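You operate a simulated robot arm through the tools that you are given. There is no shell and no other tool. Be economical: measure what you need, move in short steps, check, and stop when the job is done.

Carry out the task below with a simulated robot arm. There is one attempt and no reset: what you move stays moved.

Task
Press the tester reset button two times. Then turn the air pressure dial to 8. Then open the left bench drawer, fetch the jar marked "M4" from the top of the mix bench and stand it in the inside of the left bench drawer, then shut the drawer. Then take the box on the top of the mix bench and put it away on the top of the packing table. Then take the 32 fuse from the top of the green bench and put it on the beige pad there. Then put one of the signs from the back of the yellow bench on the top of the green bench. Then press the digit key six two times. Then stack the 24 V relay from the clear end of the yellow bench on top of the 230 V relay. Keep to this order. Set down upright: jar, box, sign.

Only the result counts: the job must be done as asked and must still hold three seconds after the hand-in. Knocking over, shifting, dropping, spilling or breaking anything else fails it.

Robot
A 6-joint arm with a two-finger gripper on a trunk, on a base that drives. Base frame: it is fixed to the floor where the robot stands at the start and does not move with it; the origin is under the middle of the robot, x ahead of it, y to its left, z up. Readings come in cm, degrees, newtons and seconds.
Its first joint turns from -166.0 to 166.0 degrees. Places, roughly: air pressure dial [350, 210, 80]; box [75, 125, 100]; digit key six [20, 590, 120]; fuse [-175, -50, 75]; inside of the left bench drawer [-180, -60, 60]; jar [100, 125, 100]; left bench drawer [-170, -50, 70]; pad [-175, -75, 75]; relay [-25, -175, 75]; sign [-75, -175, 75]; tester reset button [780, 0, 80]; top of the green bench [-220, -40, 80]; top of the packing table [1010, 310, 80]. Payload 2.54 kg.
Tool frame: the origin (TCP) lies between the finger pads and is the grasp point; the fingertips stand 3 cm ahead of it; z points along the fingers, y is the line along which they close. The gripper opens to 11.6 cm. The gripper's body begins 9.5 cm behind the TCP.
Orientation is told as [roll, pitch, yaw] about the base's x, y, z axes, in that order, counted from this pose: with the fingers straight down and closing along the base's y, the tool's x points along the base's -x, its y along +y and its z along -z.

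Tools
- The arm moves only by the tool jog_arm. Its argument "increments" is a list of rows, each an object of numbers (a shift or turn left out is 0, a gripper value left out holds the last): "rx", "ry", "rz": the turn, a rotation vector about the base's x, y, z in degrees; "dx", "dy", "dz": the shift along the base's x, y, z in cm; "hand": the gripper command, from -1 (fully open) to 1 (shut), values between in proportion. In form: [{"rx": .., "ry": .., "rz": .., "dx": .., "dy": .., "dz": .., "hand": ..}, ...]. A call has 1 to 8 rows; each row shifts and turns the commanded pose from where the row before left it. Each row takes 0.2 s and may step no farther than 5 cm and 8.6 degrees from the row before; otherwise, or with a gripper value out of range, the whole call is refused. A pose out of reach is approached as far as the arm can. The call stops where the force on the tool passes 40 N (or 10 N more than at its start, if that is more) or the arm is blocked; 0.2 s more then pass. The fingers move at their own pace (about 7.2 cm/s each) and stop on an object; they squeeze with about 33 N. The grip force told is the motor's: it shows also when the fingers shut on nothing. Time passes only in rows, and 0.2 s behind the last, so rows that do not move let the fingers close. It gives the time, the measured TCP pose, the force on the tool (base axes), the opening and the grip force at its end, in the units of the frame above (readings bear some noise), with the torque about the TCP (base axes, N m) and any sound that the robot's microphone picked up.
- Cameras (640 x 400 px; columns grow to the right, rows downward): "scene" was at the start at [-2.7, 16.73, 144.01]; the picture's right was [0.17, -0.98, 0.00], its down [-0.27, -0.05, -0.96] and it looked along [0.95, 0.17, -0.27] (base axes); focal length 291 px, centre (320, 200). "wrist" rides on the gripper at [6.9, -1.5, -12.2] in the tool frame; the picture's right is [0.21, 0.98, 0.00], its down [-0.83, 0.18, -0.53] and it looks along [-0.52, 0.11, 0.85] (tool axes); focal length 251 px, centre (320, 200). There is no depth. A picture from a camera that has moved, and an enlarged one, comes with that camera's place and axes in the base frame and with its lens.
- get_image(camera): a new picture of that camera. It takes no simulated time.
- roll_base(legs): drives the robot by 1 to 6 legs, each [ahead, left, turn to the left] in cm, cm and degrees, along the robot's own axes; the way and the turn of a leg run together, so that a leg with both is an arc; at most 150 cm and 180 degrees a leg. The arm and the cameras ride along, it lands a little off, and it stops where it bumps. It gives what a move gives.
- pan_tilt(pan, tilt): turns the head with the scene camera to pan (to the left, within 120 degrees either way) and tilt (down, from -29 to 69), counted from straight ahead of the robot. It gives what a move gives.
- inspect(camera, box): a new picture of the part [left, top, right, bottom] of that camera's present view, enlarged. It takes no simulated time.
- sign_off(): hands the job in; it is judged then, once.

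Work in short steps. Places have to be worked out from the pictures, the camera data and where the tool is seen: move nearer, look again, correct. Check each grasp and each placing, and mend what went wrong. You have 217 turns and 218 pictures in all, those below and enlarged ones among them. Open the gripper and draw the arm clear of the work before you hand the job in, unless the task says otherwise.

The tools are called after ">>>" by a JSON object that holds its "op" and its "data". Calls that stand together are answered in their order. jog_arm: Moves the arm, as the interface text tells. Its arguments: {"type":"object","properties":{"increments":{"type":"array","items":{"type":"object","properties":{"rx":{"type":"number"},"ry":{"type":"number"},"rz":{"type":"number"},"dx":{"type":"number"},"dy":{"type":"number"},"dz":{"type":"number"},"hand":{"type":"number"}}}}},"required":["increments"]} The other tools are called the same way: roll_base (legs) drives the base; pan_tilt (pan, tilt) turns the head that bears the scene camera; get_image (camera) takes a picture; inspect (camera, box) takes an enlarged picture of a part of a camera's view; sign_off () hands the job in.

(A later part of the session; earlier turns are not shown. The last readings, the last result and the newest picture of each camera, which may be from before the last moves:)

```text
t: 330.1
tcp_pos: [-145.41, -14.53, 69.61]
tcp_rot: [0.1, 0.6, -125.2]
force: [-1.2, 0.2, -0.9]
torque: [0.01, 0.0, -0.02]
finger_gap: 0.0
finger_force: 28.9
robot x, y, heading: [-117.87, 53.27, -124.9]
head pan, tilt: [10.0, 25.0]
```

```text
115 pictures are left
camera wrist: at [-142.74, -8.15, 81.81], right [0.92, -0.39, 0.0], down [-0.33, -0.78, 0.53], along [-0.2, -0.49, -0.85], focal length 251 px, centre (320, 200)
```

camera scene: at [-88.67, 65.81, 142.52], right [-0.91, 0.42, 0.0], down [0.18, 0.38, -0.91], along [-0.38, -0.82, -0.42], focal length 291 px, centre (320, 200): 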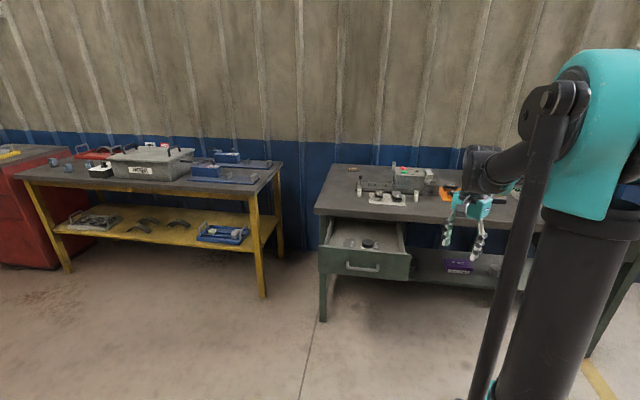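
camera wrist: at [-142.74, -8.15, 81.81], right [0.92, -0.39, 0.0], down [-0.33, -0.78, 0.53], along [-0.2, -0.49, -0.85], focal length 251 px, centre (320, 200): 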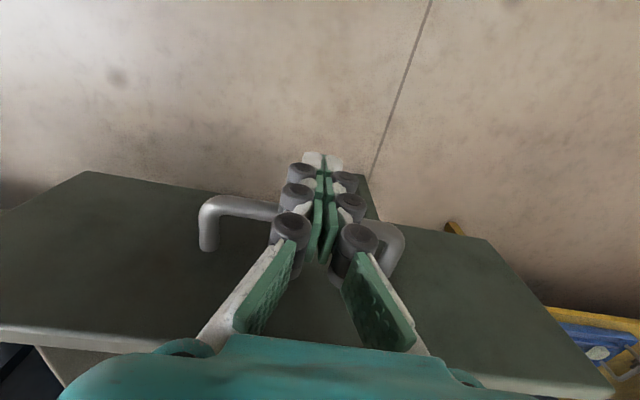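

The drawer is sliding in. Continue gently.

>>> {"op": "jog_arm", "data": {"increments": [{"dx": -0.57, "dy": -0.82}, {"dx": -0.8, "dy": -1.15}, {"dx": -1.0, "dy": -1.43}, {"dx": -1.0, "dy": -1.43}, {"dx": -1.0, "dy": -1.43}, {"dx": -1.0, "dy": -1.43}, {"dx": -1.0, "dy": -1.43}, {"dx": -0.7, "dy": -1.0}]}}

>>> {"op": "jog_arm", "data": {"increments": [{"dx": -0.57, "dy": -0.82}, {"dx": -0.8, "dy": -1.15}, {"dx": -1.0, "dy": -1.43}, {"dx": -0.8, "dy": -1.15}, {"dx": -0.57, "dy": -0.82}, {"dx": -0.57, "dy": -0.82}]}}

>>> {"op": "get_image", "data": {"camera": "wrist"}}

>>> {"op": "get_image", "data": {"camera": "scene"}}

```text
t: 331.9
tcp_pos: [-152.46, -24.74, 69.56]
tcp_rot: [0.1, 0.7, -125.1]
force: [0.8, -0.1, 0.1]
torque: [0.0, -0.01, -0.01]
finger_gap: 0.0
finger_force: 28.2
robot x, y, heading: [-117.72, 53.28, -124.9]
head pan, tilt: [10.0, 25.0]
```

```text
t: 333.3
tcp_pos: [-156.72, -30.76, 69.29]
tcp_rot: [0.1, 0.6, -125.0]
force: [0.4, 0.2, 0.0]
torque: [0.02, 0.02, -0.01]
finger_gap: 0.0
finger_force: 29.0
robot x, y, heading: [-117.73, 53.11, -125.1]
head pan, tilt: [10.0, 25.0]
```

```text
114 pictures are left
camera wrist: at [-154.18, -24.44, 81.63], right [0.92, -0.39, 0.0], down [-0.33, -0.78, 0.53], along [-0.2, -0.49, -0.85], focal length 251 px, centre (320, 200)
```

wrist: 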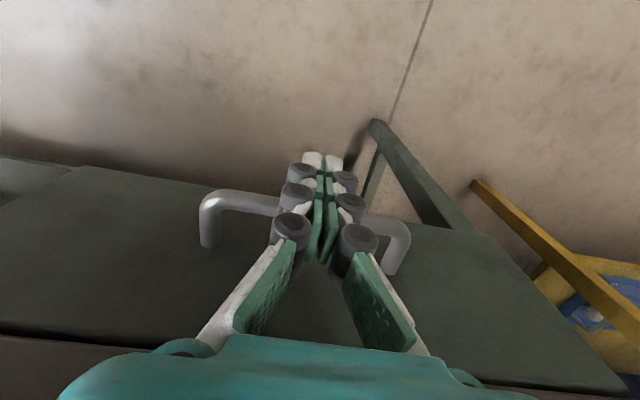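

```text
113 pictures are left
camera scene: at [-102.36, 46.22, 142.52], right [-0.91, 0.42, 0.0], down [0.18, 0.38, -0.91], along [-0.38, -0.82, -0.42], focal length 291 px, centre (320, 200)
```

scene: 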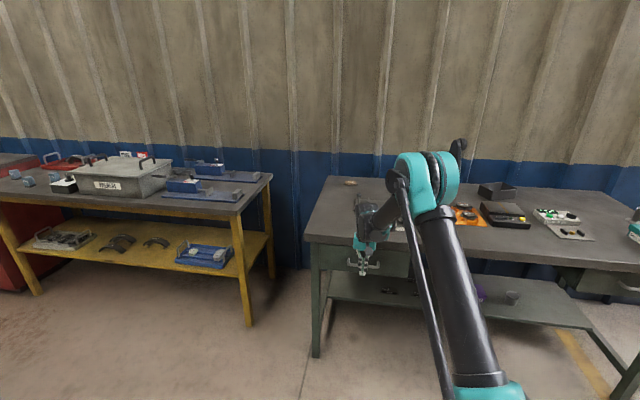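

About 3 cm remain. Push on until it seats.

>>> {"op": "jog_arm", "data": {"increments": [{"dx": -0.46, "dy": -0.66}, {"dx": -0.46, "dy": -0.66}, {"dx": -0.46, "dy": -0.66}, {"dx": -0.29, "dy": -0.41}, {"dx": -0.29, "dy": -0.41}, {"dx": -0.29, "dy": -0.41}, {"dx": -0.29, "dy": -0.41}]}}

>>> {"op": "get_image", "data": {"camera": "wrist"}}

```text
t: 333.6
tcp_pos: [-156.81, -30.92, 69.49]
tcp_rot: [0.0, 1.0, -125.0]
force: [4.7, 9.2, 5.1]
torque: [-1.21, 0.64, 0.13]
finger_gap: 0.01
finger_force: 28.8
robot x, y, heading: [-117.63, 53.34, -124.8]
head pan, tilt: [10.0, 25.0]
stopped in row 1: the force on the tool passed its limit at 61 N (the readings are from after the stop); the commanded pose is now the measured one
```

```text
112 pictures are left
camera wrist: at [-154.26, -24.56, 81.69], right [0.92, -0.38, 0.0], down [-0.33, -0.79, 0.52], along [-0.2, -0.48, -0.85], focal length 251 px, centre (320, 200)
```

wrist: 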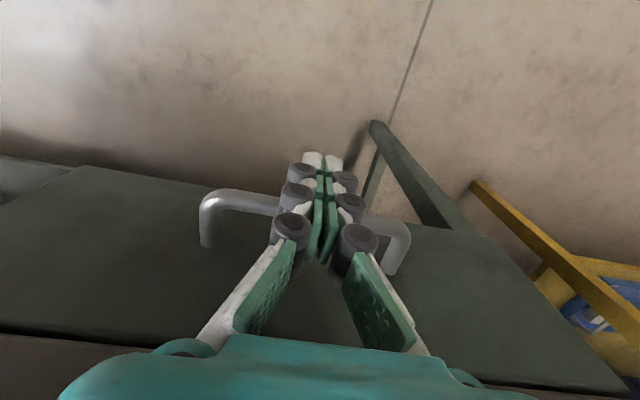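

The torque shows the gripper's palm hit the bench edge, not the drawer seat. Back off and tilt the tool 30° so only the fingers reach forward.

>>> {"op": "jog_arm", "data": {"increments": [{"dx": 1.72, "dy": 2.46}, {"rx": -6.15, "ry": 4.29}, {"rx": -6.15, "ry": 4.29}, {"rx": -6.15, "ry": 4.29}, {"rx": -6.15, "ry": 4.29}, {"dx": -0.86, "dy": -1.23}]}}

>>> {"op": "get_image", "data": {"camera": "wrist"}}

```text
t: 335.0
tcp_pos: [-156.03, -29.73, 69.32]
tcp_rot: [0.2, -29.2, -125.0]
force: [0.5, 0.2, -0.9]
torque: [0.01, -0.01, 0.01]
finger_gap: 0.01
finger_force: 28.3
robot x, y, heading: [-117.51, 53.56, -124.8]
head pan, tilt: [10.0, 25.0]
```

```text
111 pictures are left
camera wrist: at [-150.46, -19.08, 76.61], right [0.91, -0.41, -0.1], down [-0.12, -0.48, 0.87], along [-0.4, -0.78, -0.48], focal length 251 px, centre (320, 200)
```

wrist: 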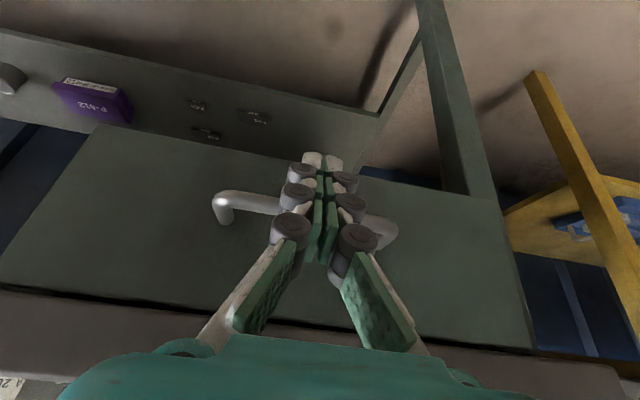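

Now push again along the drawer direction in small steps.

>>> {"op": "jog_arm", "data": {"increments": [{"dx": -0.46, "dy": -0.66}, {"dx": -0.46, "dy": -0.66}, {"dx": -0.4, "dy": -0.57}, {"dx": -0.4, "dy": -0.57}, {"dx": -0.29, "dy": -0.41}, {"dx": -0.29, "dy": -0.41}, {"dx": -0.29, "dy": -0.41}]}}

>>> {"op": "get_image", "data": {"camera": "wrist"}}

```text
t: 336.6
tcp_pos: [-158.52, -33.25, 69.16]
tcp_rot: [0.0, -28.9, -125.0]
force: [9.3, 15.3, -2.1]
torque: [0.05, -0.06, 0.03]
finger_gap: 0.62
finger_force: 28.7
robot x, y, heading: [-117.35, 53.21, -125.0]
head pan, tilt: [10.0, 25.0]
```

```text
110 pictures are left
camera wrist: at [-153.02, -22.65, 76.56], right [0.91, -0.41, -0.1], down [-0.12, -0.48, 0.87], along [-0.4, -0.78, -0.49], focal length 251 px, centre (320, 200)
```

wrist: 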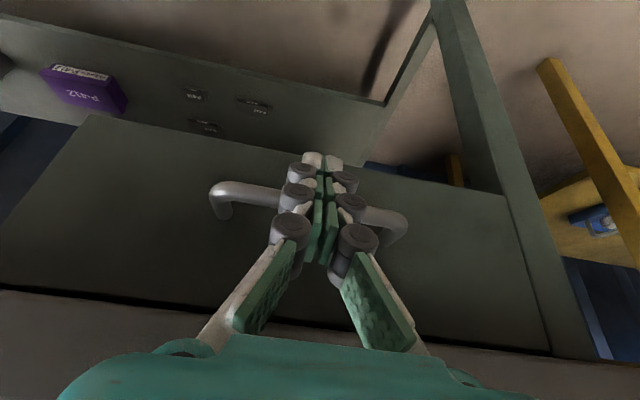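

>>> {"op": "jog_arm", "data": {"increments": [{"dx": -0.29, "dy": -0.41}, {"dx": -0.29, "dy": -0.41}, {"dx": -0.29, "dy": -0.41}, {"dx": -0.29, "dy": -0.41}]}}

>>> {"op": "get_image", "data": {"camera": "scene"}}

```text
t: 337.0
tcp_pos: [-158.65, -33.34, 69.13]
tcp_rot: [0.0, -28.7, -125.0]
force: [2.1, 2.1, -1.3]
torque: [0.03, -0.01, -0.01]
finger_gap: 0.0
finger_force: 28.5
robot x, y, heading: [-117.54, 53.43, -124.7]
head pan, tilt: [10.0, 25.0]
stopped in row 1: the force on the tool passed its limit at 48 N (the readings are from after the stop); the commanded pose is now the measured one
```

```text
109 pictures are left
camera scene: at [-102.34, 46.28, 142.52], right [-0.91, 0.42, 0.0], down [0.18, 0.38, -0.91], along [-0.38, -0.82, -0.42], focal length 291 px, centre (320, 200)
```

scene: 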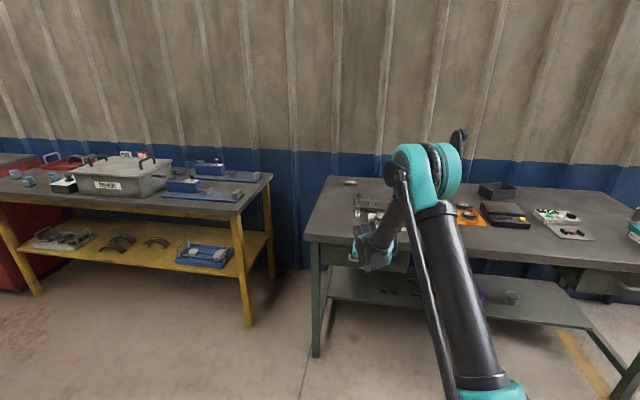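

Seated (48 N, handle back at its start place). Withdraw, raise and verify the drawer is flush.

>>> {"op": "jog_arm", "data": {"increments": [{"dx": 2.5, "dy": 3.6}, {"dx": 2.5, "dy": 3.6}, {"dx": 2.5, "dy": 3.6}, {"rx": 6.15, "ry": -4.29, "dz": 4.5}, {"rx": 6.15, "ry": -4.29, "dz": 4.5}, {"rx": 6.15, "ry": -4.29, "dz": 4.5}, {"rx": 5.6, "ry": -3.9, "dz": 4.5}]}}

>>> {"op": "roll_base", "data": {"legs": [[-40, 0, 0]]}}

>>> {"op": "get_image", "data": {"camera": "scene"}}

>>> {"op": "inspect", "data": {"camera": "scene", "box": [280, 150, 480, 290]}}

```text
t: 338.6
tcp_pos: [-151.23, -22.55, 87.13]
tcp_rot: [0.0, 0.6, -124.9]
force: [0.4, -0.1, -0.2]
torque: [0.0, 0.0, 0.03]
finger_gap: 0.0
finger_force: 29.0
robot x, y, heading: [-117.8, 53.52, -124.7]
head pan, tilt: [10.0, 25.0]
```

```text
t: 341.1
tcp_pos: [-128.26, 10.36, 86.93]
tcp_rot: [0.0, 0.5, -124.9]
force: [0.3, 0.0, 0.5]
torque: [0.0, -0.01, 0.0]
finger_gap: 0.0
finger_force: 28.8
robot x, y, heading: [-94.69, 86.01, -124.6]
head pan, tilt: [10.0, 25.0]
```

```text
108 pictures are left
camera scene: at [-79.39, 79.15, 142.52], right [-0.91, 0.42, 0.0], down [0.18, 0.38, -0.91], along [-0.38, -0.82, -0.42], focal length 291 px, centre (320, 200)
```

scene: 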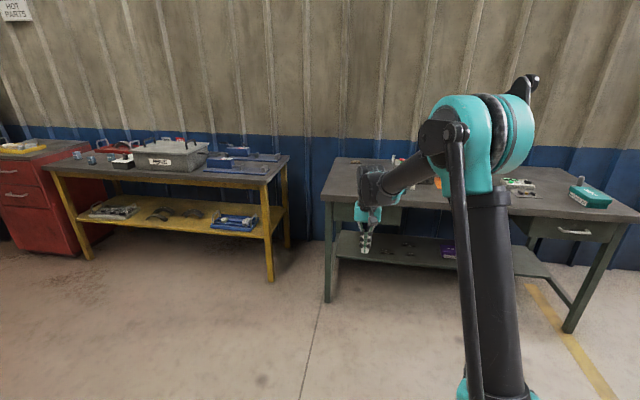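

```text
2.86 times, centred on (380, 220) of scene
camera zoom: at [-79.39, 79.15, 142.52], right [-0.91, 0.42, 0.0], down [0.18, 0.38, -0.91], along [-0.38, -0.82, -0.42], focal length 830 px, centre (149, 143)
```

zoom: 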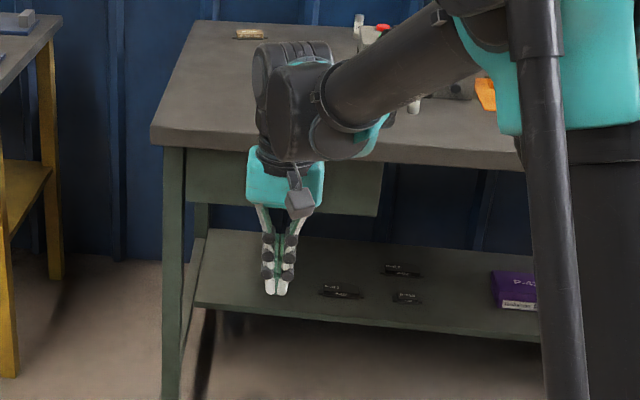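

Drawer is shut. Next: the box on the mix bench. Raise the arm, turn round and drive to the bench's near end.

>>> {"op": "jog_arm", "data": {"increments": [{"dz": 4.8, "hand": -1}, {"dz": 4.8}, {"dz": 4.8}, {"dz": 4.8}, {"dz": 4.8}, {"dz": 4.8}, {"dz": 4.8}]}}

>>> {"op": "roll_base", "data": {"legs": [[-20, 0, 0], [0, 0, 180], [0, -118, 0]]}}

>>> {"op": "pan_tilt", "data": {"pan": 0, "tilt": 30}}

>>> {"op": "get_image", "data": {"camera": "scene"}}

>>> {"op": "get_image", "data": {"camera": "wrist"}}

```text
t: 342.7
tcp_pos: [-128.13, 10.37, 120.92]
tcp_rot: [-0.1, 0.5, -125.0]
force: [-0.4, -1.4, -0.2]
torque: [0.01, -0.01, 0.0]
finger_gap: 11.59
finger_force: 0.1
robot x, y, heading: [-94.87, 86.4, -124.9]
head pan, tilt: [10.0, 25.0]
```

```text
t: 357.2
tcp_pos: [48.32, 105.15, 120.86]
tcp_rot: [-0.1, 0.5, 52.2]
force: [0.4, -1.5, 0.0]
torque: [0.04, -0.02, 0.0]
finger_gap: 11.63
finger_force: 0.1
robot x, y, heading: [11.52, 31.01, 52.5]
head pan, tilt: [10.0, 25.0]
```

```text
t: 357.9
tcp_pos: [48.54, 105.09, 120.84]
tcp_rot: [0.0, 0.6, 52.2]
force: [0.5, -0.2, 1.0]
torque: [-0.03, -0.02, -0.01]
finger_gap: 11.64
finger_force: 0.1
robot x, y, heading: [11.39, 30.89, 52.4]
head pan, tilt: [0.0, 30.0]
```

```text
106 pictures are left
camera scene: at [-2.27, 37.93, 141.73], right [0.79, -0.61, 0.0], down [-0.31, -0.4, -0.87], along [0.53, 0.68, -0.5], focal length 291 px, centre (320, 200)
```

scene: 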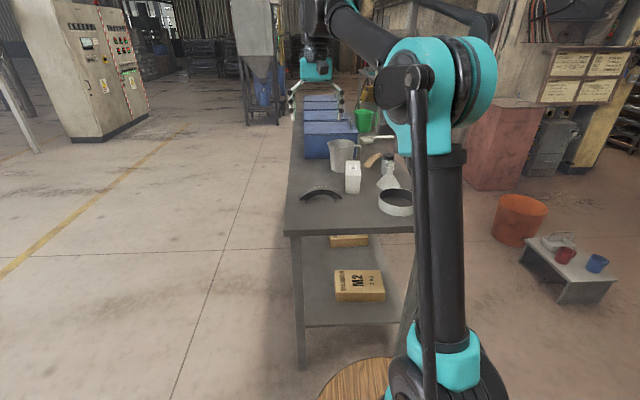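

```text
105 pictures are left
camera wrist: at [45.39, 98.73, 133.03], right [-0.9, 0.43, 0.0], down [0.37, 0.77, 0.52], along [0.22, 0.47, -0.85], focal length 251 px, centre (320, 200)
```

wrist: 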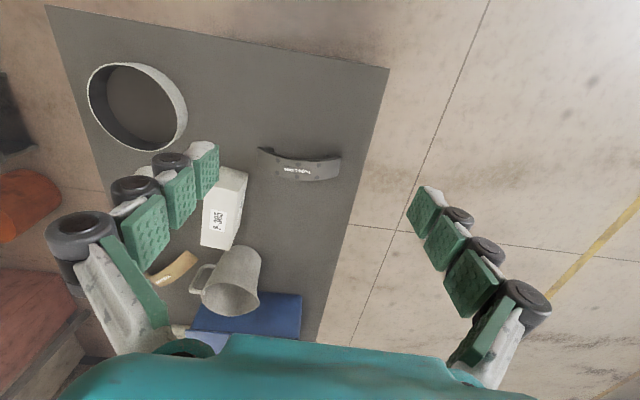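

Zoom on the box from both cameras.

>>> {"op": "inspect", "data": {"camera": "wrist", "box": [150, 130, 350, 330]}}

>>> {"op": "inspect", "data": {"camera": "scene", "box": [290, 130, 430, 230]}}

```text
2.00 times, centred on (250, 230) of wrist
camera zoom: at [45.39, 98.73, 133.03], right [-0.9, 0.43, 0.0], down [0.37, 0.77, 0.52], along [0.22, 0.47, -0.85], focal length 503 px, centre (460, 140)
```

zoom: 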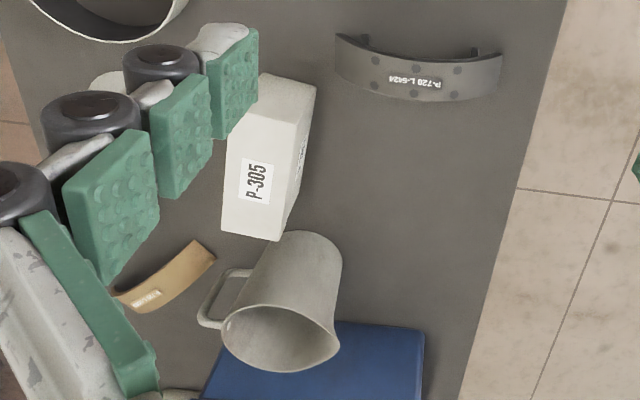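

```text
4.00 times, centred on (360, 180) of scene
camera zoom: at [-2.27, 37.93, 141.73], right [0.79, -0.61, 0.0], down [-0.31, -0.4, -0.87], along [0.53, 0.68, -0.5], focal length 1163 px, centre (160, 280)
```

zoom: 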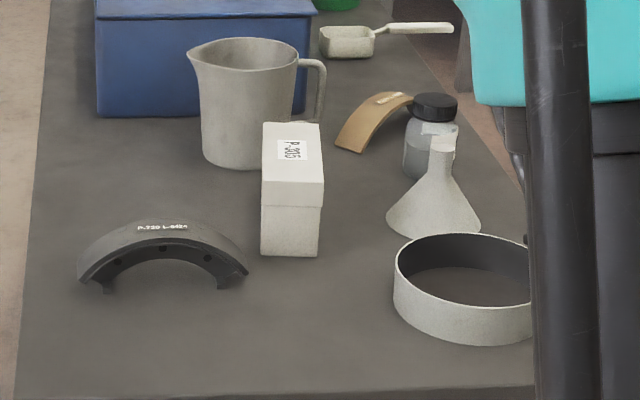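

Box centre ≈ (76,116), heading ≈48°, 5.7 cm wide, top z≈93. Move base ahead 16 and bring the TCP above it.

>>> {"op": "roll_base", "data": {"legs": [[16, -4, 0]]}}

>>> {"op": "jog_arm", "data": {"increments": [{"dx": 3.5, "rz": -4.2, "hand": -0.55}, {"dx": 3.5}, {"dx": 3.5}, {"dx": 3.5}]}}

>>> {"op": "get_image", "data": {"camera": "wrist"}}

```text
t: 359.4
tcp_pos: [61.47, 115.47, 120.77]
tcp_rot: [-0.1, 0.6, 52.3]
force: [0.7, 0.2, 0.4]
torque: [0.02, -0.01, 0.0]
finger_gap: 11.62
finger_force: 0.0
robot x, y, heading: [24.3, 41.47, 52.2]
head pan, tilt: [0.0, 30.0]
```

```text
t: 360.4
tcp_pos: [75.24, 115.41, 120.74]
tcp_rot: [0.1, 0.6, 48.0]
force: [-0.7, -0.2, 0.8]
torque: [0.02, -0.06, 0.02]
finger_gap: 8.99
finger_force: 0.0
robot x, y, heading: [24.31, 41.14, 52.2]
head pan, tilt: [0.0, 30.0]
```

```text
102 pictures are left
camera wrist: at [71.81, 109.33, 132.97], right [-0.87, 0.49, 0.0], down [0.42, 0.74, 0.53], along [0.26, 0.46, -0.85], focal length 251 px, centre (320, 200)
```

wrist: 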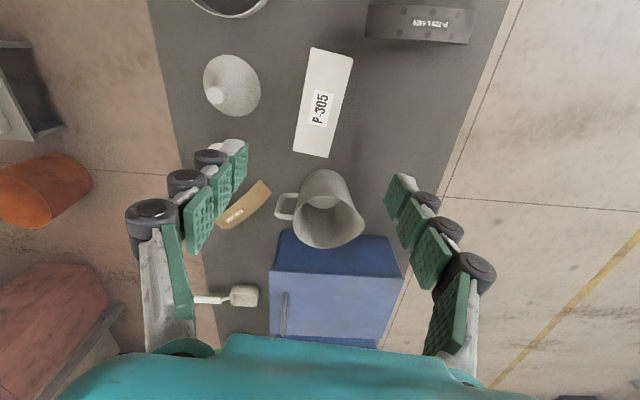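

Box centre confirmed at (75.7,116.5), heading 48°. Descend and grip.

>>> {"op": "jog_arm", "data": {"increments": [{"dx": 0.5, "dy": 1.1, "dz": -4.5}, {"dz": -4.8}, {"dz": -4.8}, {"dz": -4.8}, {"dz": -4.8}, {"dz": -4.5}, {"dz": -3.5}, {}]}}

>>> {"op": "jog_arm", "data": {"increments": [{"hand": 1}, {}, {}, {}]}}

>>> {"op": "get_image", "data": {"camera": "wrist"}}

```text
t: 362.1
tcp_pos: [76.02, 116.55, 89.13]
tcp_rot: [0.0, 0.6, 48.0]
force: [0.4, 0.2, 0.2]
torque: [0.04, -0.01, 0.01]
finger_gap: 8.99
finger_force: 0.1
robot x, y, heading: [24.44, 41.13, 52.2]
head pan, tilt: [0.0, 30.0]
```

```text
t: 363.1
tcp_pos: [76.09, 116.57, 89.14]
tcp_rot: [0.1, 0.7, 48.0]
force: [-1.7, 0.2, 1.6]
torque: [0.09, 0.0, -0.05]
finger_gap: 5.74
finger_force: 33.4
robot x, y, heading: [24.49, 41.12, 52.1]
head pan, tilt: [0.0, 30.0]
```

```text
101 pictures are left
camera wrist: at [72.62, 110.51, 101.39], right [-0.87, 0.49, 0.0], down [0.42, 0.74, 0.52], along [0.26, 0.46, -0.85], focal length 251 px, centre (320, 200)
```

wrist: 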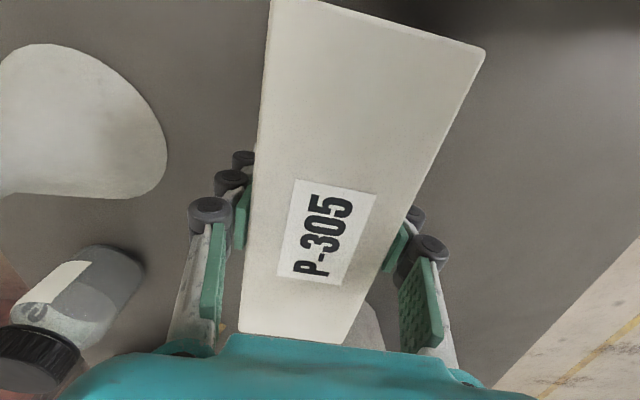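

Gripped (5.74). Lift.

>>> {"op": "jog_arm", "data": {"increments": [{"dz": 2}, {"dz": 4.5}, {"dz": 4.8}, {"dz": 4.8}, {"dz": 4.8}, {"dz": 4.8}, {"dz": 4.8}]}}

>>> {"op": "get_image", "data": {"camera": "wrist"}}

>>> {"op": "get_image", "data": {"camera": "scene"}}

```text
t: 364.8
tcp_pos: [75.87, 116.57, 119.68]
tcp_rot: [-0.1, 0.6, 48.0]
force: [0.5, 0.7, -4.1]
torque: [0.0, 0.03, 0.02]
finger_gap: 5.76
finger_force: 33.2
robot x, y, heading: [24.42, 41.27, 52.2]
head pan, tilt: [0.0, 30.0]
```

```text
100 pictures are left
camera wrist: at [72.43, 110.46, 131.98], right [-0.87, 0.49, 0.0], down [0.42, 0.74, 0.52], along [0.26, 0.46, -0.85], focal length 251 px, centre (320, 200)
```

wrist: 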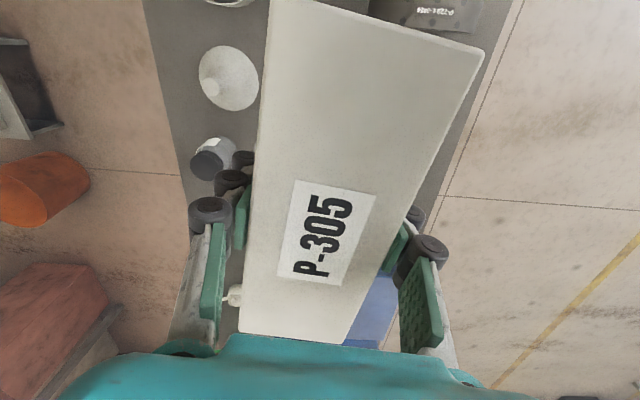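

```text
99 pictures are left
camera scene: at [10.81, 48.26, 141.73], right [0.79, -0.61, 0.0], down [-0.31, -0.4, -0.87], along [0.53, 0.68, -0.5], focal length 291 px, centre (320, 200)
```

scene: 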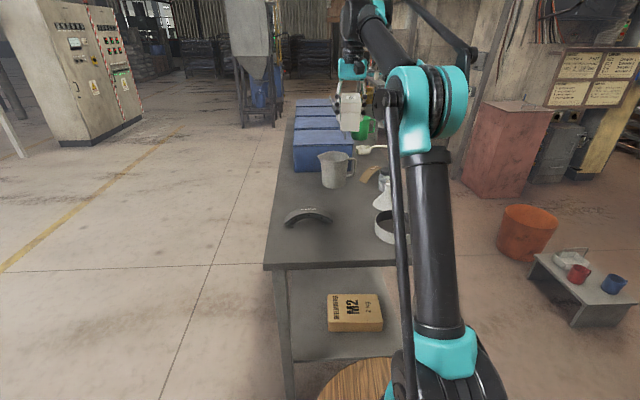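

Held well. Retract the arm toward the robot, then drive to the packing table via the tester aisle.

>>> {"op": "jog_arm", "data": {"increments": [{"dx": -2.4, "dy": -3.6}, {"dx": -2.4, "dy": -3.6}, {"dx": -2.4, "dy": -3.6}, {"dx": -2.4, "dy": -3.6}, {"dx": -2.4, "dy": -3.6}, {"dx": -2.4, "dy": -3.6}, {"dx": -2.4, "dy": -3.6}]}}

>>> {"op": "roll_base", "data": {"legs": [[-15, 0, 0], [0, 0, -87.2], [150, 0, 0], [150, 0, 0], [120, 0, 0]]}}

>>> {"op": "pan_tilt", "data": {"pan": 40, "tilt": 15}}

>>> {"op": "get_image", "data": {"camera": "scene"}}

```text
t: 366.4
tcp_pos: [59.14, 91.53, 119.49]
tcp_rot: [0.0, 0.6, 48.0]
force: [0.2, 1.3, -4.4]
torque: [-0.06, 0.01, 0.04]
finger_gap: 5.76
finger_force: 32.7
robot x, y, heading: [24.17, 41.51, 52.1]
head pan, tilt: [0.0, 30.0]
```

```text
t: 391.3
tcp_pos: [418.47, -237.49, 119.59]
tcp_rot: [0.0, 0.6, -37.3]
force: [0.2, 1.0, -4.3]
torque: [0.03, -0.02, -0.03]
finger_gap: 5.73
finger_force: 33.0
robot x, y, heading: [365.86, -206.91, -33.2]
head pan, tilt: [0.0, 30.0]
```

```text
t: 392.4
tcp_pos: [418.61, -237.46, 119.59]
tcp_rot: [0.1, 0.5, -37.3]
force: [-0.2, -0.5, -4.7]
torque: [0.01, -0.06, -0.01]
finger_gap: 5.73
finger_force: 33.1
robot x, y, heading: [365.48, -206.27, -32.8]
head pan, tilt: [40.0, 15.0]
```

```text
98 pictures are left
camera scene: at [373.12, -186.66, 144.14], right [0.12, -0.99, 0.0], down [-0.26, -0.03, -0.97], along [0.96, 0.12, -0.26], focal length 291 px, centre (320, 200)
```

scene: 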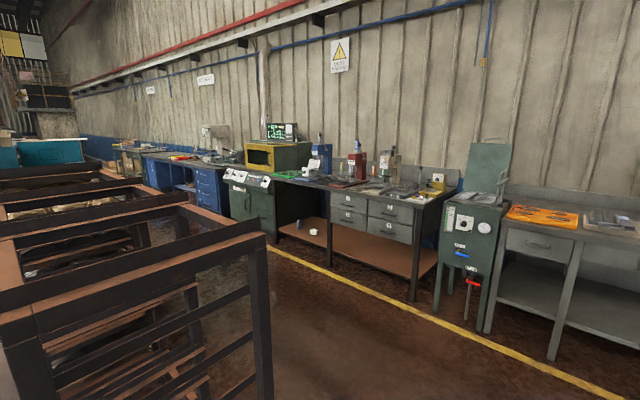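

Continue into the aisle, turn left along it and drive on.

>>> {"op": "roll_base", "data": {"legs": [[122, 0, 0], [0, 0, 87.8], [150, 0, 0]]}}

>>> {"op": "pan_tilt", "data": {"pan": 0, "tilt": 15}}

>>> {"op": "get_image", "data": {"camera": "scene"}}

```text
t: 409.1
tcp_pos: [595.86, -111.94, 119.57]
tcp_rot: [0.0, 0.6, 47.1]
force: [-0.5, 0.2, -3.8]
torque: [-0.01, 0.0, -0.04]
finger_gap: 5.78
finger_force: 32.7
robot x, y, heading: [560.15, -161.65, 51.1]
head pan, tilt: [40.0, 15.0]
```

```text
t: 410.1
tcp_pos: [595.83, -111.94, 119.51]
tcp_rot: [0.1, 0.6, 47.1]
force: [0.2, 0.2, -5.1]
torque: [0.02, 0.03, -0.01]
finger_gap: 5.74
finger_force: 33.0
robot x, y, heading: [560.06, -161.35, 51.4]
head pan, tilt: [0.0, 15.0]
```

```text
97 pictures are left
camera scene: at [546.99, -154.17, 144.15], right [0.78, -0.62, 0.0], down [-0.16, -0.2, -0.97], along [0.6, 0.75, -0.26], focal length 291 px, centre (320, 200)
```

scene: 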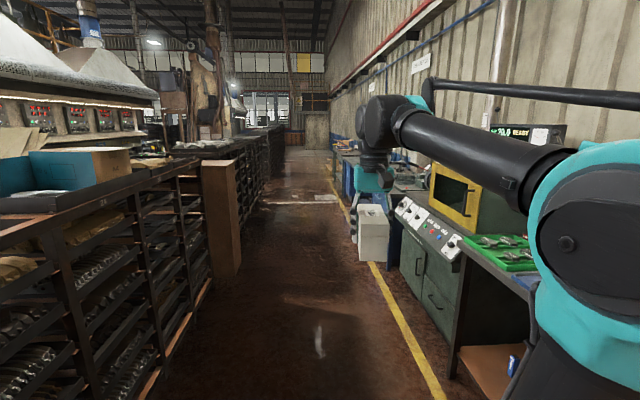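

Straighten to heading 55.5° and continue up the aisle.

>>> {"op": "roll_base", "data": {"legs": [[0, 5, 4.2], [150, 0, 0], [150, 0, 0]]}}

>>> {"op": "get_image", "data": {"camera": "scene"}}

```text
t: 425.2
tcp_pos: [754.3, 145.95, 119.56]
tcp_rot: [0.0, 0.7, 52.5]
force: [-0.7, -0.5, -2.8]
torque: [0.0, 0.01, -0.01]
finger_gap: 5.72
finger_force: 33.3
robot x, y, heading: [723.9, 93.06, 56.9]
head pan, tilt: [0.0, 15.0]
```

```text
96 pictures are left
camera scene: at [709.58, 99.37, 144.15], right [0.84, -0.55, 0.0], down [-0.14, -0.22, -0.97], along [0.53, 0.81, -0.26], focal length 291 px, centre (320, 200)
```

scene: 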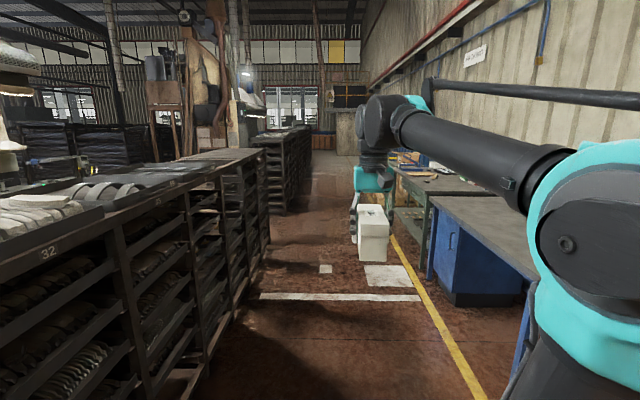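

Continue 150 cm, then look right for the packing table.

>>> {"op": "roll_base", "data": {"legs": [[150, 0, -1], [70, 0, 0]]}}

>>> {"op": "pan_tilt", "data": {"pan": -45, "tilt": 20}}

>>> {"op": "get_image", "data": {"camera": "scene"}}

```text
t: 436.0
tcp_pos: [874.42, 329.33, 119.59]
tcp_rot: [-0.1, 0.6, 52.6]
force: [-0.1, -0.2, -4.8]
torque: [-0.01, -0.01, 0.03]
finger_gap: 5.76
finger_force: 33.1
robot x, y, heading: [843.41, 276.69, 57.0]
head pan, tilt: [0.0, 15.0]
```

```text
t: 437.2
tcp_pos: [874.39, 329.38, 119.57]
tcp_rot: [0.2, 0.5, 52.6]
force: [0.2, -0.3, -3.6]
torque: [0.0, -0.02, -0.02]
finger_gap: 5.77
finger_force: 33.2
robot x, y, heading: [843.71, 276.43, 57.0]
head pan, tilt: [-45.0, 20.0]
```

```text
95 pictures are left
camera scene: at [833.84, 276.78, 143.33], right [0.21, -0.98, 0.0], down [-0.33, -0.07, -0.94], along [0.92, 0.19, -0.34], focal length 291 px, centre (320, 200)
```

scene: 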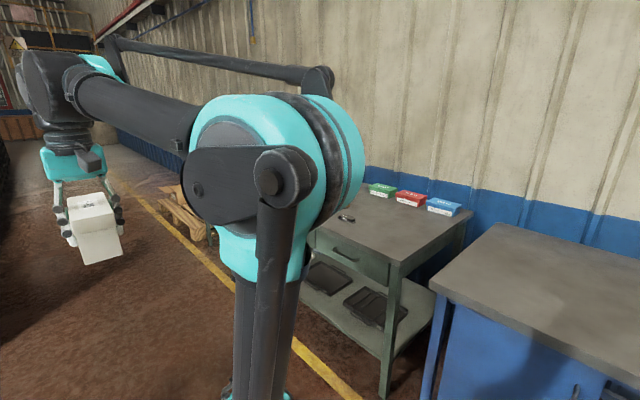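

The packing table is the one with the three small boxes. Drive ahead and turn right to face it.

>>> {"op": "roll_base", "data": {"legs": [[82, 0, 0], [0, 0, -92]]}}

>>> {"op": "pan_tilt", "data": {"pan": 10, "tilt": 30}}

>>> {"op": "get_image", "data": {"camera": "scene"}}

>>> {"op": "get_image", "data": {"camera": "wrist"}}

```text
t: 445.5
tcp_pos: [941.41, 314.64, 119.51]
tcp_rot: [0.0, 0.6, -38.7]
force: [-1.3, -0.3, -3.4]
torque: [-0.01, 0.01, 0.0]
finger_gap: 5.74
finger_force: 33.0
robot x, y, heading: [889.4, 346.43, -34.6]
head pan, tilt: [-45.0, 20.0]
```

```text
t: 446.7
tcp_pos: [941.49, 314.49, 119.56]
tcp_rot: [-0.1, 0.6, -38.8]
force: [0.0, 0.5, -3.4]
torque: [0.0, 0.03, -0.01]
finger_gap: 5.76
finger_force: 33.2
robot x, y, heading: [889.84, 346.54, -34.6]
head pan, tilt: [10.0, 30.0]
```

```text
94 pictures are left
camera scene: at [896.39, 361.99, 141.73], right [-0.42, -0.91, 0.0], down [-0.45, 0.21, -0.87], along [0.79, -0.36, -0.5], focal length 291 px, centre (320, 200)
```

scene: 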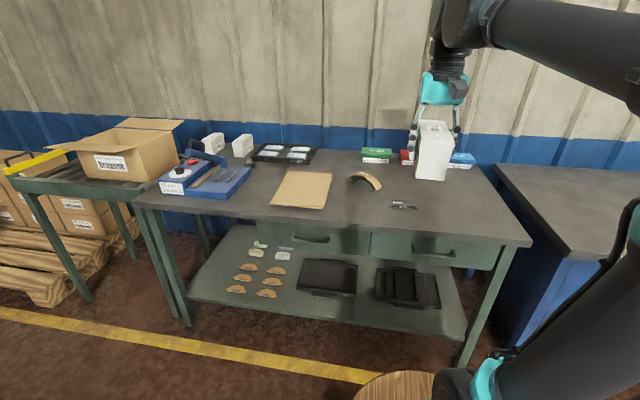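

```text
93 pictures are left
camera wrist: at [935.22, 317.56, 131.82], right [0.45, 0.9, 0.0], down [0.76, -0.38, 0.52], along [0.47, -0.23, -0.85], focal length 251 px, centre (320, 200)
```

wrist: 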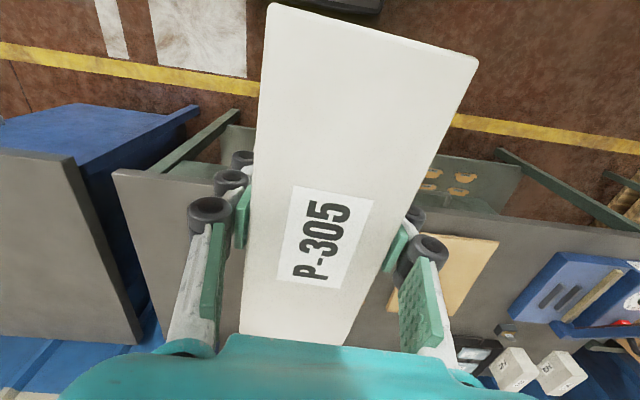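

Free space on the right front of the table (u≈775, n≈630). Reposition base and extend the arm over it.

>>> {"op": "roll_base", "data": {"legs": [[15, -15, 0]]}}

>>> {"op": "jog_arm", "data": {"increments": [{"dx": 3.4, "dy": -3.6}, {"dx": 3.4, "dy": -3.6}, {"dx": 3.4, "dy": -3.6}, {"dx": 3.4, "dy": -3.6}, {"dx": 2.0, "dy": -2.0}, {"dz": -4.5}, {"dz": -4.5}, {"dz": -4.5}]}}

>>> {"op": "get_image", "data": {"camera": "scene"}}

>>> {"op": "get_image", "data": {"camera": "wrist"}}

```text
t: 448.4
tcp_pos: [945.19, 294.05, 119.47]
tcp_rot: [0.1, 0.6, -38.6]
force: [-0.2, -0.4, -3.5]
torque: [0.01, 0.01, -0.02]
finger_gap: 5.77
finger_force: 33.1
robot x, y, heading: [893.11, 325.67, -34.5]
head pan, tilt: [10.0, 30.0]
```

```text
t: 450.2
tcp_pos: [961.07, 277.7, 106.21]
tcp_rot: [0.0, 0.6, -38.6]
force: [-0.1, 0.1, -4.0]
torque: [-0.01, -0.02, -0.01]
finger_gap: 5.74
finger_force: 33.3
robot x, y, heading: [892.99, 325.65, -34.3]
head pan, tilt: [10.0, 30.0]
```

```text
92 pictures are left
camera scene: at [900.05, 341.19, 141.73], right [-0.41, -0.91, 0.0], down [-0.46, 0.21, -0.87], along [0.79, -0.36, -0.5], focal length 291 px, centre (320, 200)
```

scene: 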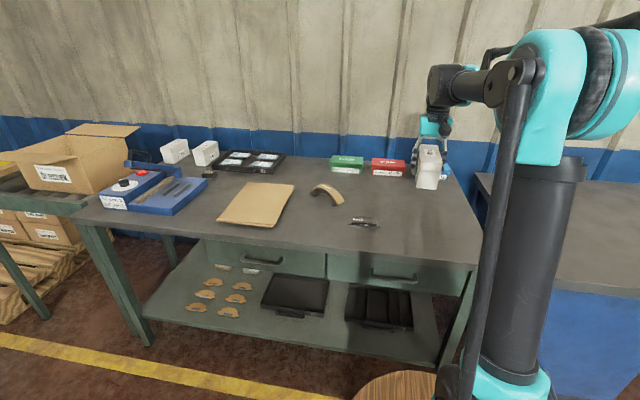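

```text
91 pictures are left
camera wrist: at [954.81, 280.64, 118.51], right [0.44, 0.9, 0.0], down [0.76, -0.38, 0.52], along [0.47, -0.23, -0.85], focal length 251 px, centre (320, 200)
```

wrist: 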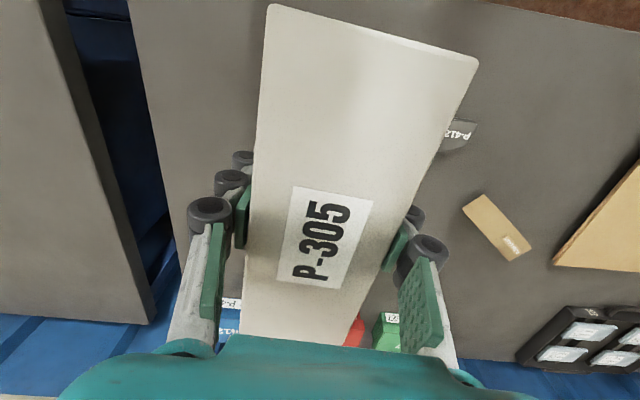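

Space is clear. Lower to z≈87, then feel for contact.

>>> {"op": "jog_arm", "data": {"increments": [{"dz": -4.75}, {"dz": -4.75}, {"dz": -4.75}, {"dz": -4.5}, {}]}}

>>> {"op": "jog_arm", "data": {"increments": [{"dz": -0.7}, {"dz": -0.7}, {"dz": -0.7}]}}

>>> {"op": "inspect", "data": {"camera": "scene", "box": [370, 100, 490, 220]}}

```text
t: 451.4
tcp_pos: [960.86, 277.72, 87.13]
tcp_rot: [0.0, 0.6, -38.6]
force: [0.6, -0.6, -3.7]
torque: [0.0, 0.0, 0.0]
finger_gap: 5.73
finger_force: 33.0
robot x, y, heading: [893.22, 325.8, -34.4]
head pan, tilt: [10.0, 30.0]
```

```text
t: 452.2
tcp_pos: [960.82, 277.48, 85.22]
tcp_rot: [0.0, 0.6, -38.6]
force: [3.5, 2.9, 34.5]
torque: [0.0, 0.0, 0.0]
finger_gap: 5.72
finger_force: 33.2
robot x, y, heading: [893.36, 325.51, -34.4]
head pan, tilt: [10.0, 30.0]
```

```text
3.33 times, centred on (430, 160) of scene
camera zoom: at [899.96, 341.28, 141.72], right [-0.41, -0.91, 0.0], down [-0.46, 0.21, -0.87], along [0.79, -0.36, -0.5], focal length 969 px, centre (-47, 333)
```

zoom: 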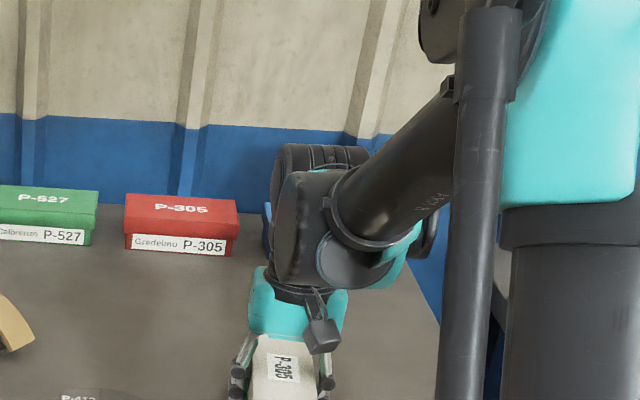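

Contact. Release, raise, verify.

>>> {"op": "jog_arm", "data": {"increments": [{"dz": 0.3}, {"hand": -0.1}, {"hand": -0.5}, {}, {"dz": 3}, {"dz": 4.8}, {"dz": 4.8}, {"dz": 4.8}]}}

>>> {"op": "jog_arm", "data": {"increments": [{"dz": 4.8}, {"dz": 4.8}, {"dz": 4.8}, {"dx": -3.5, "dy": 2.5}, {"dx": -3.5, "dy": 2.5}, {"dx": -3.5, "dy": 2.5}]}}

>>> {"op": "get_image", "data": {"camera": "wrist"}}

>>> {"op": "get_image", "data": {"camera": "scene"}}

```text
t: 454.0
tcp_pos: [960.71, 277.49, 103.12]
tcp_rot: [0.0, 0.6, -38.7]
force: [0.3, 0.1, -0.4]
torque: [0.01, 0.02, 0.01]
finger_gap: 8.71
finger_force: 0.0
robot x, y, heading: [893.5, 325.73, -34.5]
head pan, tilt: [10.0, 30.0]
```

```text
t: 455.4
tcp_pos: [950.43, 285.17, 117.34]
tcp_rot: [0.0, 0.6, -38.6]
force: [1.3, -0.6, -0.7]
torque: [0.02, 0.09, -0.03]
finger_gap: 8.66
finger_force: 0.0
robot x, y, heading: [893.21, 325.55, -34.5]
head pan, tilt: [10.0, 30.0]
```

```text
89 pictures are left
camera wrist: at [944.09, 288.2, 129.57], right [0.44, 0.9, 0.0], down [0.76, -0.38, 0.52], along [0.47, -0.23, -0.85], focal length 251 px, centre (320, 200)
```

wrist: 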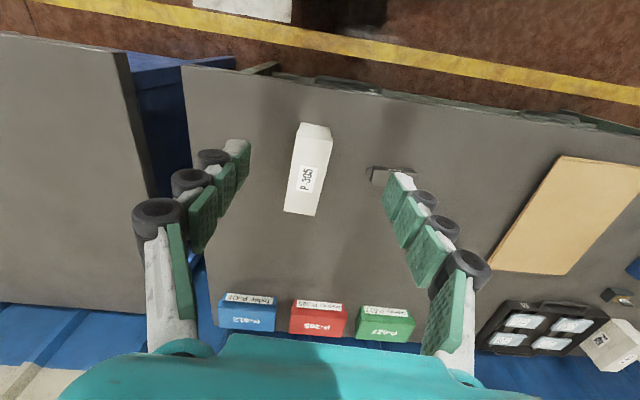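

```text
88 pictures are left
camera scene: at [900.1, 341.16, 141.73], right [-0.41, -0.91, 0.0], down [-0.46, 0.21, -0.87], along [0.79, -0.36, -0.5], focal length 291 px, centre (320, 200)
```

scene: 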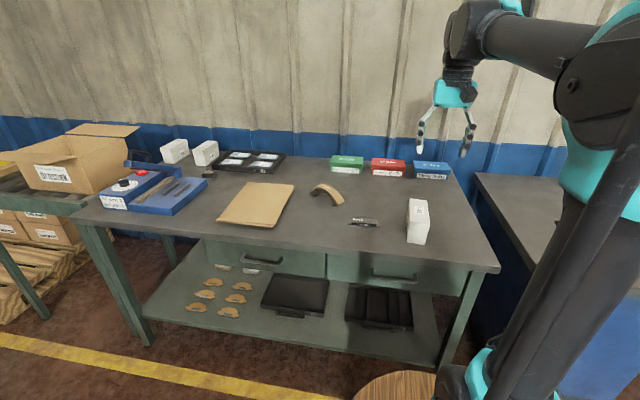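

Box stands on the packing table. Now back down the aisle (reversing) toward the green bench.

>>> {"op": "roll_base", "data": {"legs": [[-8, 0, 0], [0, 0, 89.7], [-150, 0, 0], [-150, 0, 0]]}}

```text
t: 474.4
tcp_pos: [759.07, 136.5, 117.34]
tcp_rot: [0.0, 0.7, 51.5]
force: [0.3, 0.1, 0.5]
torque: [-0.01, 0.0, 0.02]
finger_gap: 8.67
finger_force: 0.0
robot x, y, heading: [718.76, 79.32, 55.6]
head pan, tilt: [10.0, 30.0]
```

>>> {"op": "roll_base", "data": {"legs": [[-150, 0, 0], [-150, 0, 0], [-145, 0, 0], [0, 0, -90.6], [-150, 0, 0], [-150, 0, 0]]}}

>>> {"op": "pan_tilt", "data": {"pan": -120, "tilt": 15}}

>>> {"op": "get_image", "data": {"camera": "scene"}}

```text
t: 513.4
tcp_pos: [287.09, -143.42, 117.2]
tcp_rot: [0.0, 0.6, -41.7]
force: [-1.1, -0.2, -0.5]
torque: [0.02, 0.02, -0.04]
finger_gap: 8.71
finger_force: 0.0
robot x, y, heading: [232.61, -100.11, -37.5]
head pan, tilt: [10.0, 30.0]
```

```text
t: 515.5
tcp_pos: [287.07, -143.66, 117.34]
tcp_rot: [-0.2, 0.6, -41.8]
force: [-0.7, 0.3, 0.1]
torque: [-0.01, -0.01, 0.01]
finger_gap: 8.7
finger_force: 0.0
robot x, y, heading: [232.52, -99.81, -37.5]
head pan, tilt: [-120.0, 15.0]
```

```text
87 pictures are left
camera scene: at [223.4, -84.35, 144.15], right [-0.38, 0.92, 0.0], down [0.24, 0.1, -0.97], along [-0.89, -0.37, -0.26], focal length 291 px, centre (320, 200)
```

scene: 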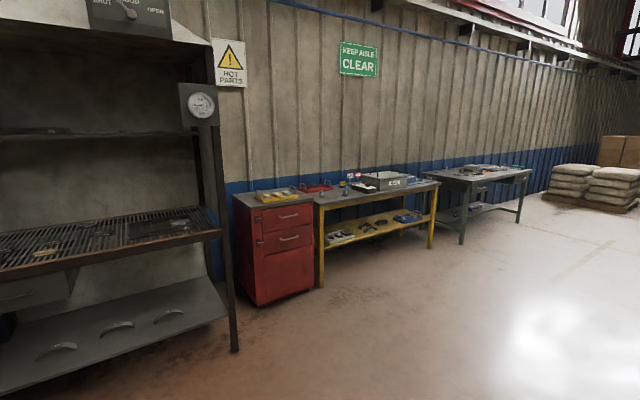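

>>> {"op": "roll_base", "data": {"legs": [[0, -25, 2], [-150, 0, 0], [-150, 0, 0], [-52, 0, 0], [0, 0, -89.5], [70, 0, 0]]}}

>>> {"op": "pan_tilt", "data": {"pan": 0, "tilt": 35}}

>>> {"op": "get_image", "data": {"camera": "scene"}}

>>> {"op": "get_image", "data": {"camera": "wrist"}}

```text
t: 541.4
tcp_pos: [-153.15, -23.72, 117.45]
tcp_rot: [0.0, 0.7, -131.0]
force: [-0.8, -0.2, 0.8]
torque: [0.02, 0.02, 0.03]
finger_gap: 8.71
finger_force: 0.0
robot x, y, heading: [-110.56, 31.68, -126.7]
head pan, tilt: [-120.0, 15.0]
```

```text
t: 543.4
tcp_pos: [-153.2, -23.9, 117.43]
tcp_rot: [-0.1, 0.6, -131.0]
force: [1.3, 0.0, -0.7]
torque: [0.0, 0.05, 0.01]
finger_gap: 8.68
finger_force: 0.1
robot x, y, heading: [-110.01, 31.64, -126.7]
head pan, tilt: [0.0, 35.0]
```

```text
86 pictures are left
camera scene: at [-96.34, 25.27, 140.95], right [-0.8, 0.6, 0.0], down [0.34, 0.46, -0.82], along [-0.49, -0.66, -0.57], focal length 291 px, centre (320, 200)
```

scene: 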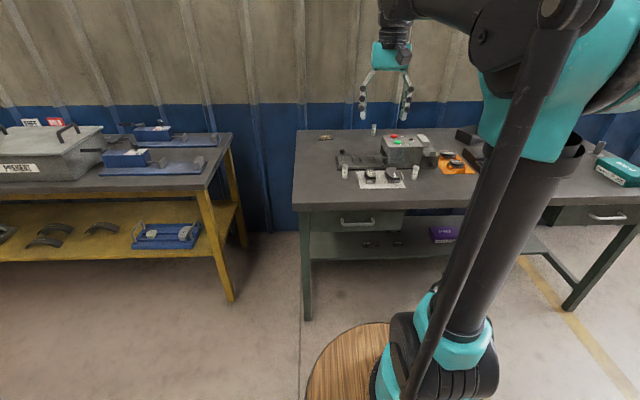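

```text
85 pictures are left
camera wrist: at [-149.85, -17.77, 129.6], right [0.88, -0.48, 0.0], down [-0.41, -0.75, 0.52], along [-0.25, -0.46, -0.85], focal length 251 px, centre (320, 200)
```

wrist: 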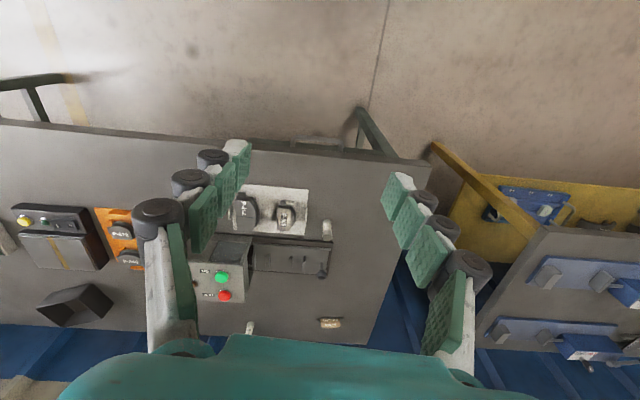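

Zoom in to read the fuse labels.

>>> {"op": "inspect", "data": {"camera": "wrist", "box": [190, 160, 390, 340]}}

>>> {"op": "inspect", "data": {"camera": "scene", "box": [300, 110, 480, 210]}}

```text
2.22 times, centred on (290, 250) of wrist
camera zoom: at [-149.85, -17.77, 129.6], right [0.88, -0.48, 0.0], down [-0.41, -0.75, 0.52], along [-0.25, -0.46, -0.85], focal length 559 px, centre (387, 89)
```

zoom: 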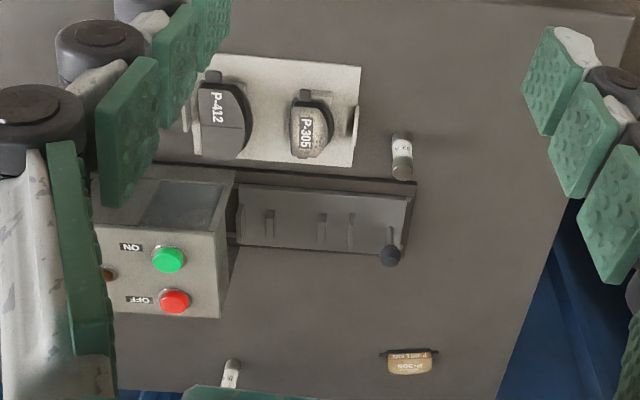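

```text
3.56 times, centred on (390, 160) of scene
camera zoom: at [-96.34, 25.27, 140.95], right [-0.8, 0.6, 0.0], down [0.34, 0.46, -0.82], along [-0.49, -0.66, -0.57], focal length 1034 px, centre (71, 342)
```

zoom: 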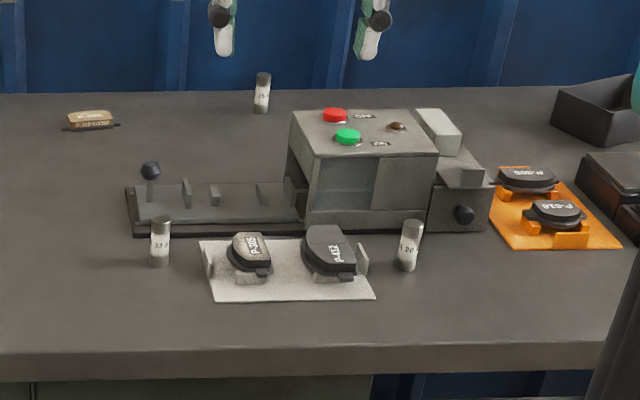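

The 32 A fuse stands at (-166,-52) and the beige (brake) pad lies at about (-184,-87). Move nearer and look closely at both.

>>> {"op": "roll_base", "data": {"legs": [[0, 0, 1.7], [34, 0, 0]]}}

>>> {"op": "jog_arm", "data": {"increments": [{"dx": -2.2, "dy": -4.2, "hand": 0}, {"dx": -2.2, "dy": -4.2}, {"dx": -2.2, "dy": -4.2}]}}

>>> {"op": "get_image", "data": {"camera": "wrist"}}

>>> {"op": "get_image", "data": {"camera": "scene"}}

```text
t: 546.0
tcp_pos: [-171.09, -53.2, 117.3]
tcp_rot: [-0.1, 0.5, -129.3]
force: [-0.2, 0.0, -0.3]
torque: [-0.01, -0.02, -0.03]
finger_gap: 8.7
finger_force: 0.1
robot x, y, heading: [-130.1, 2.99, -125.0]
head pan, tilt: [0.0, 35.0]
```

```text
t: 546.8
tcp_pos: [-177.74, -65.75, 117.57]
tcp_rot: [-0.1, 0.6, -129.2]
force: [0.6, 0.7, 0.5]
torque: [-0.09, 0.02, 0.02]
finger_gap: 5.81
finger_force: 0.0
robot x, y, heading: [-129.9, 3.6, -125.1]
head pan, tilt: [0.0, 35.0]
```

```text
82 pictures are left
camera wrist: at [-174.63, -59.53, 129.75], right [0.89, -0.45, 0.0], down [-0.39, -0.76, 0.52], along [-0.24, -0.47, -0.85], focal length 251 px, centre (320, 200)
```

wrist: 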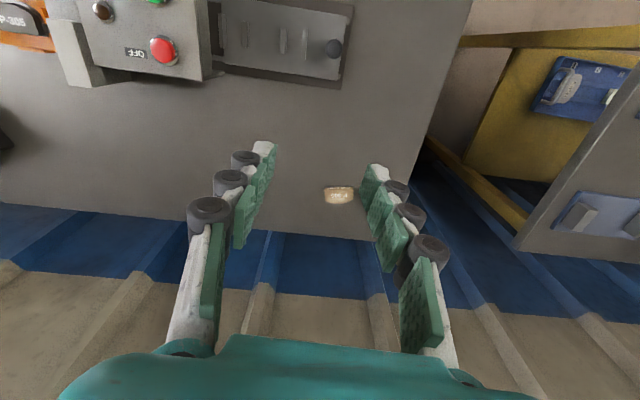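

```text
81 pictures are left
camera scene: at [-115.79, -2.31, 140.95], right [-0.82, 0.57, 0.0], down [0.33, 0.47, -0.82], along [-0.47, -0.67, -0.57], focal length 291 px, centre (320, 200)
```

scene: 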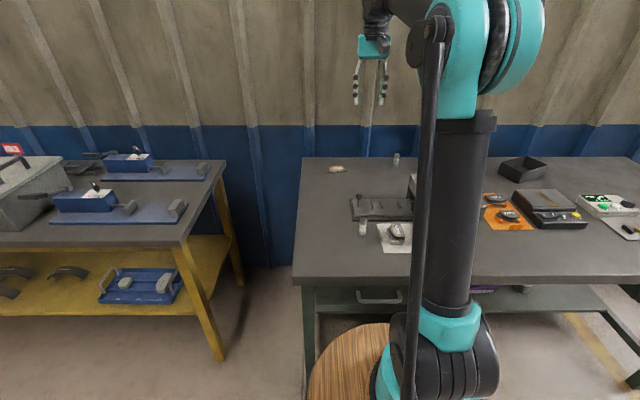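

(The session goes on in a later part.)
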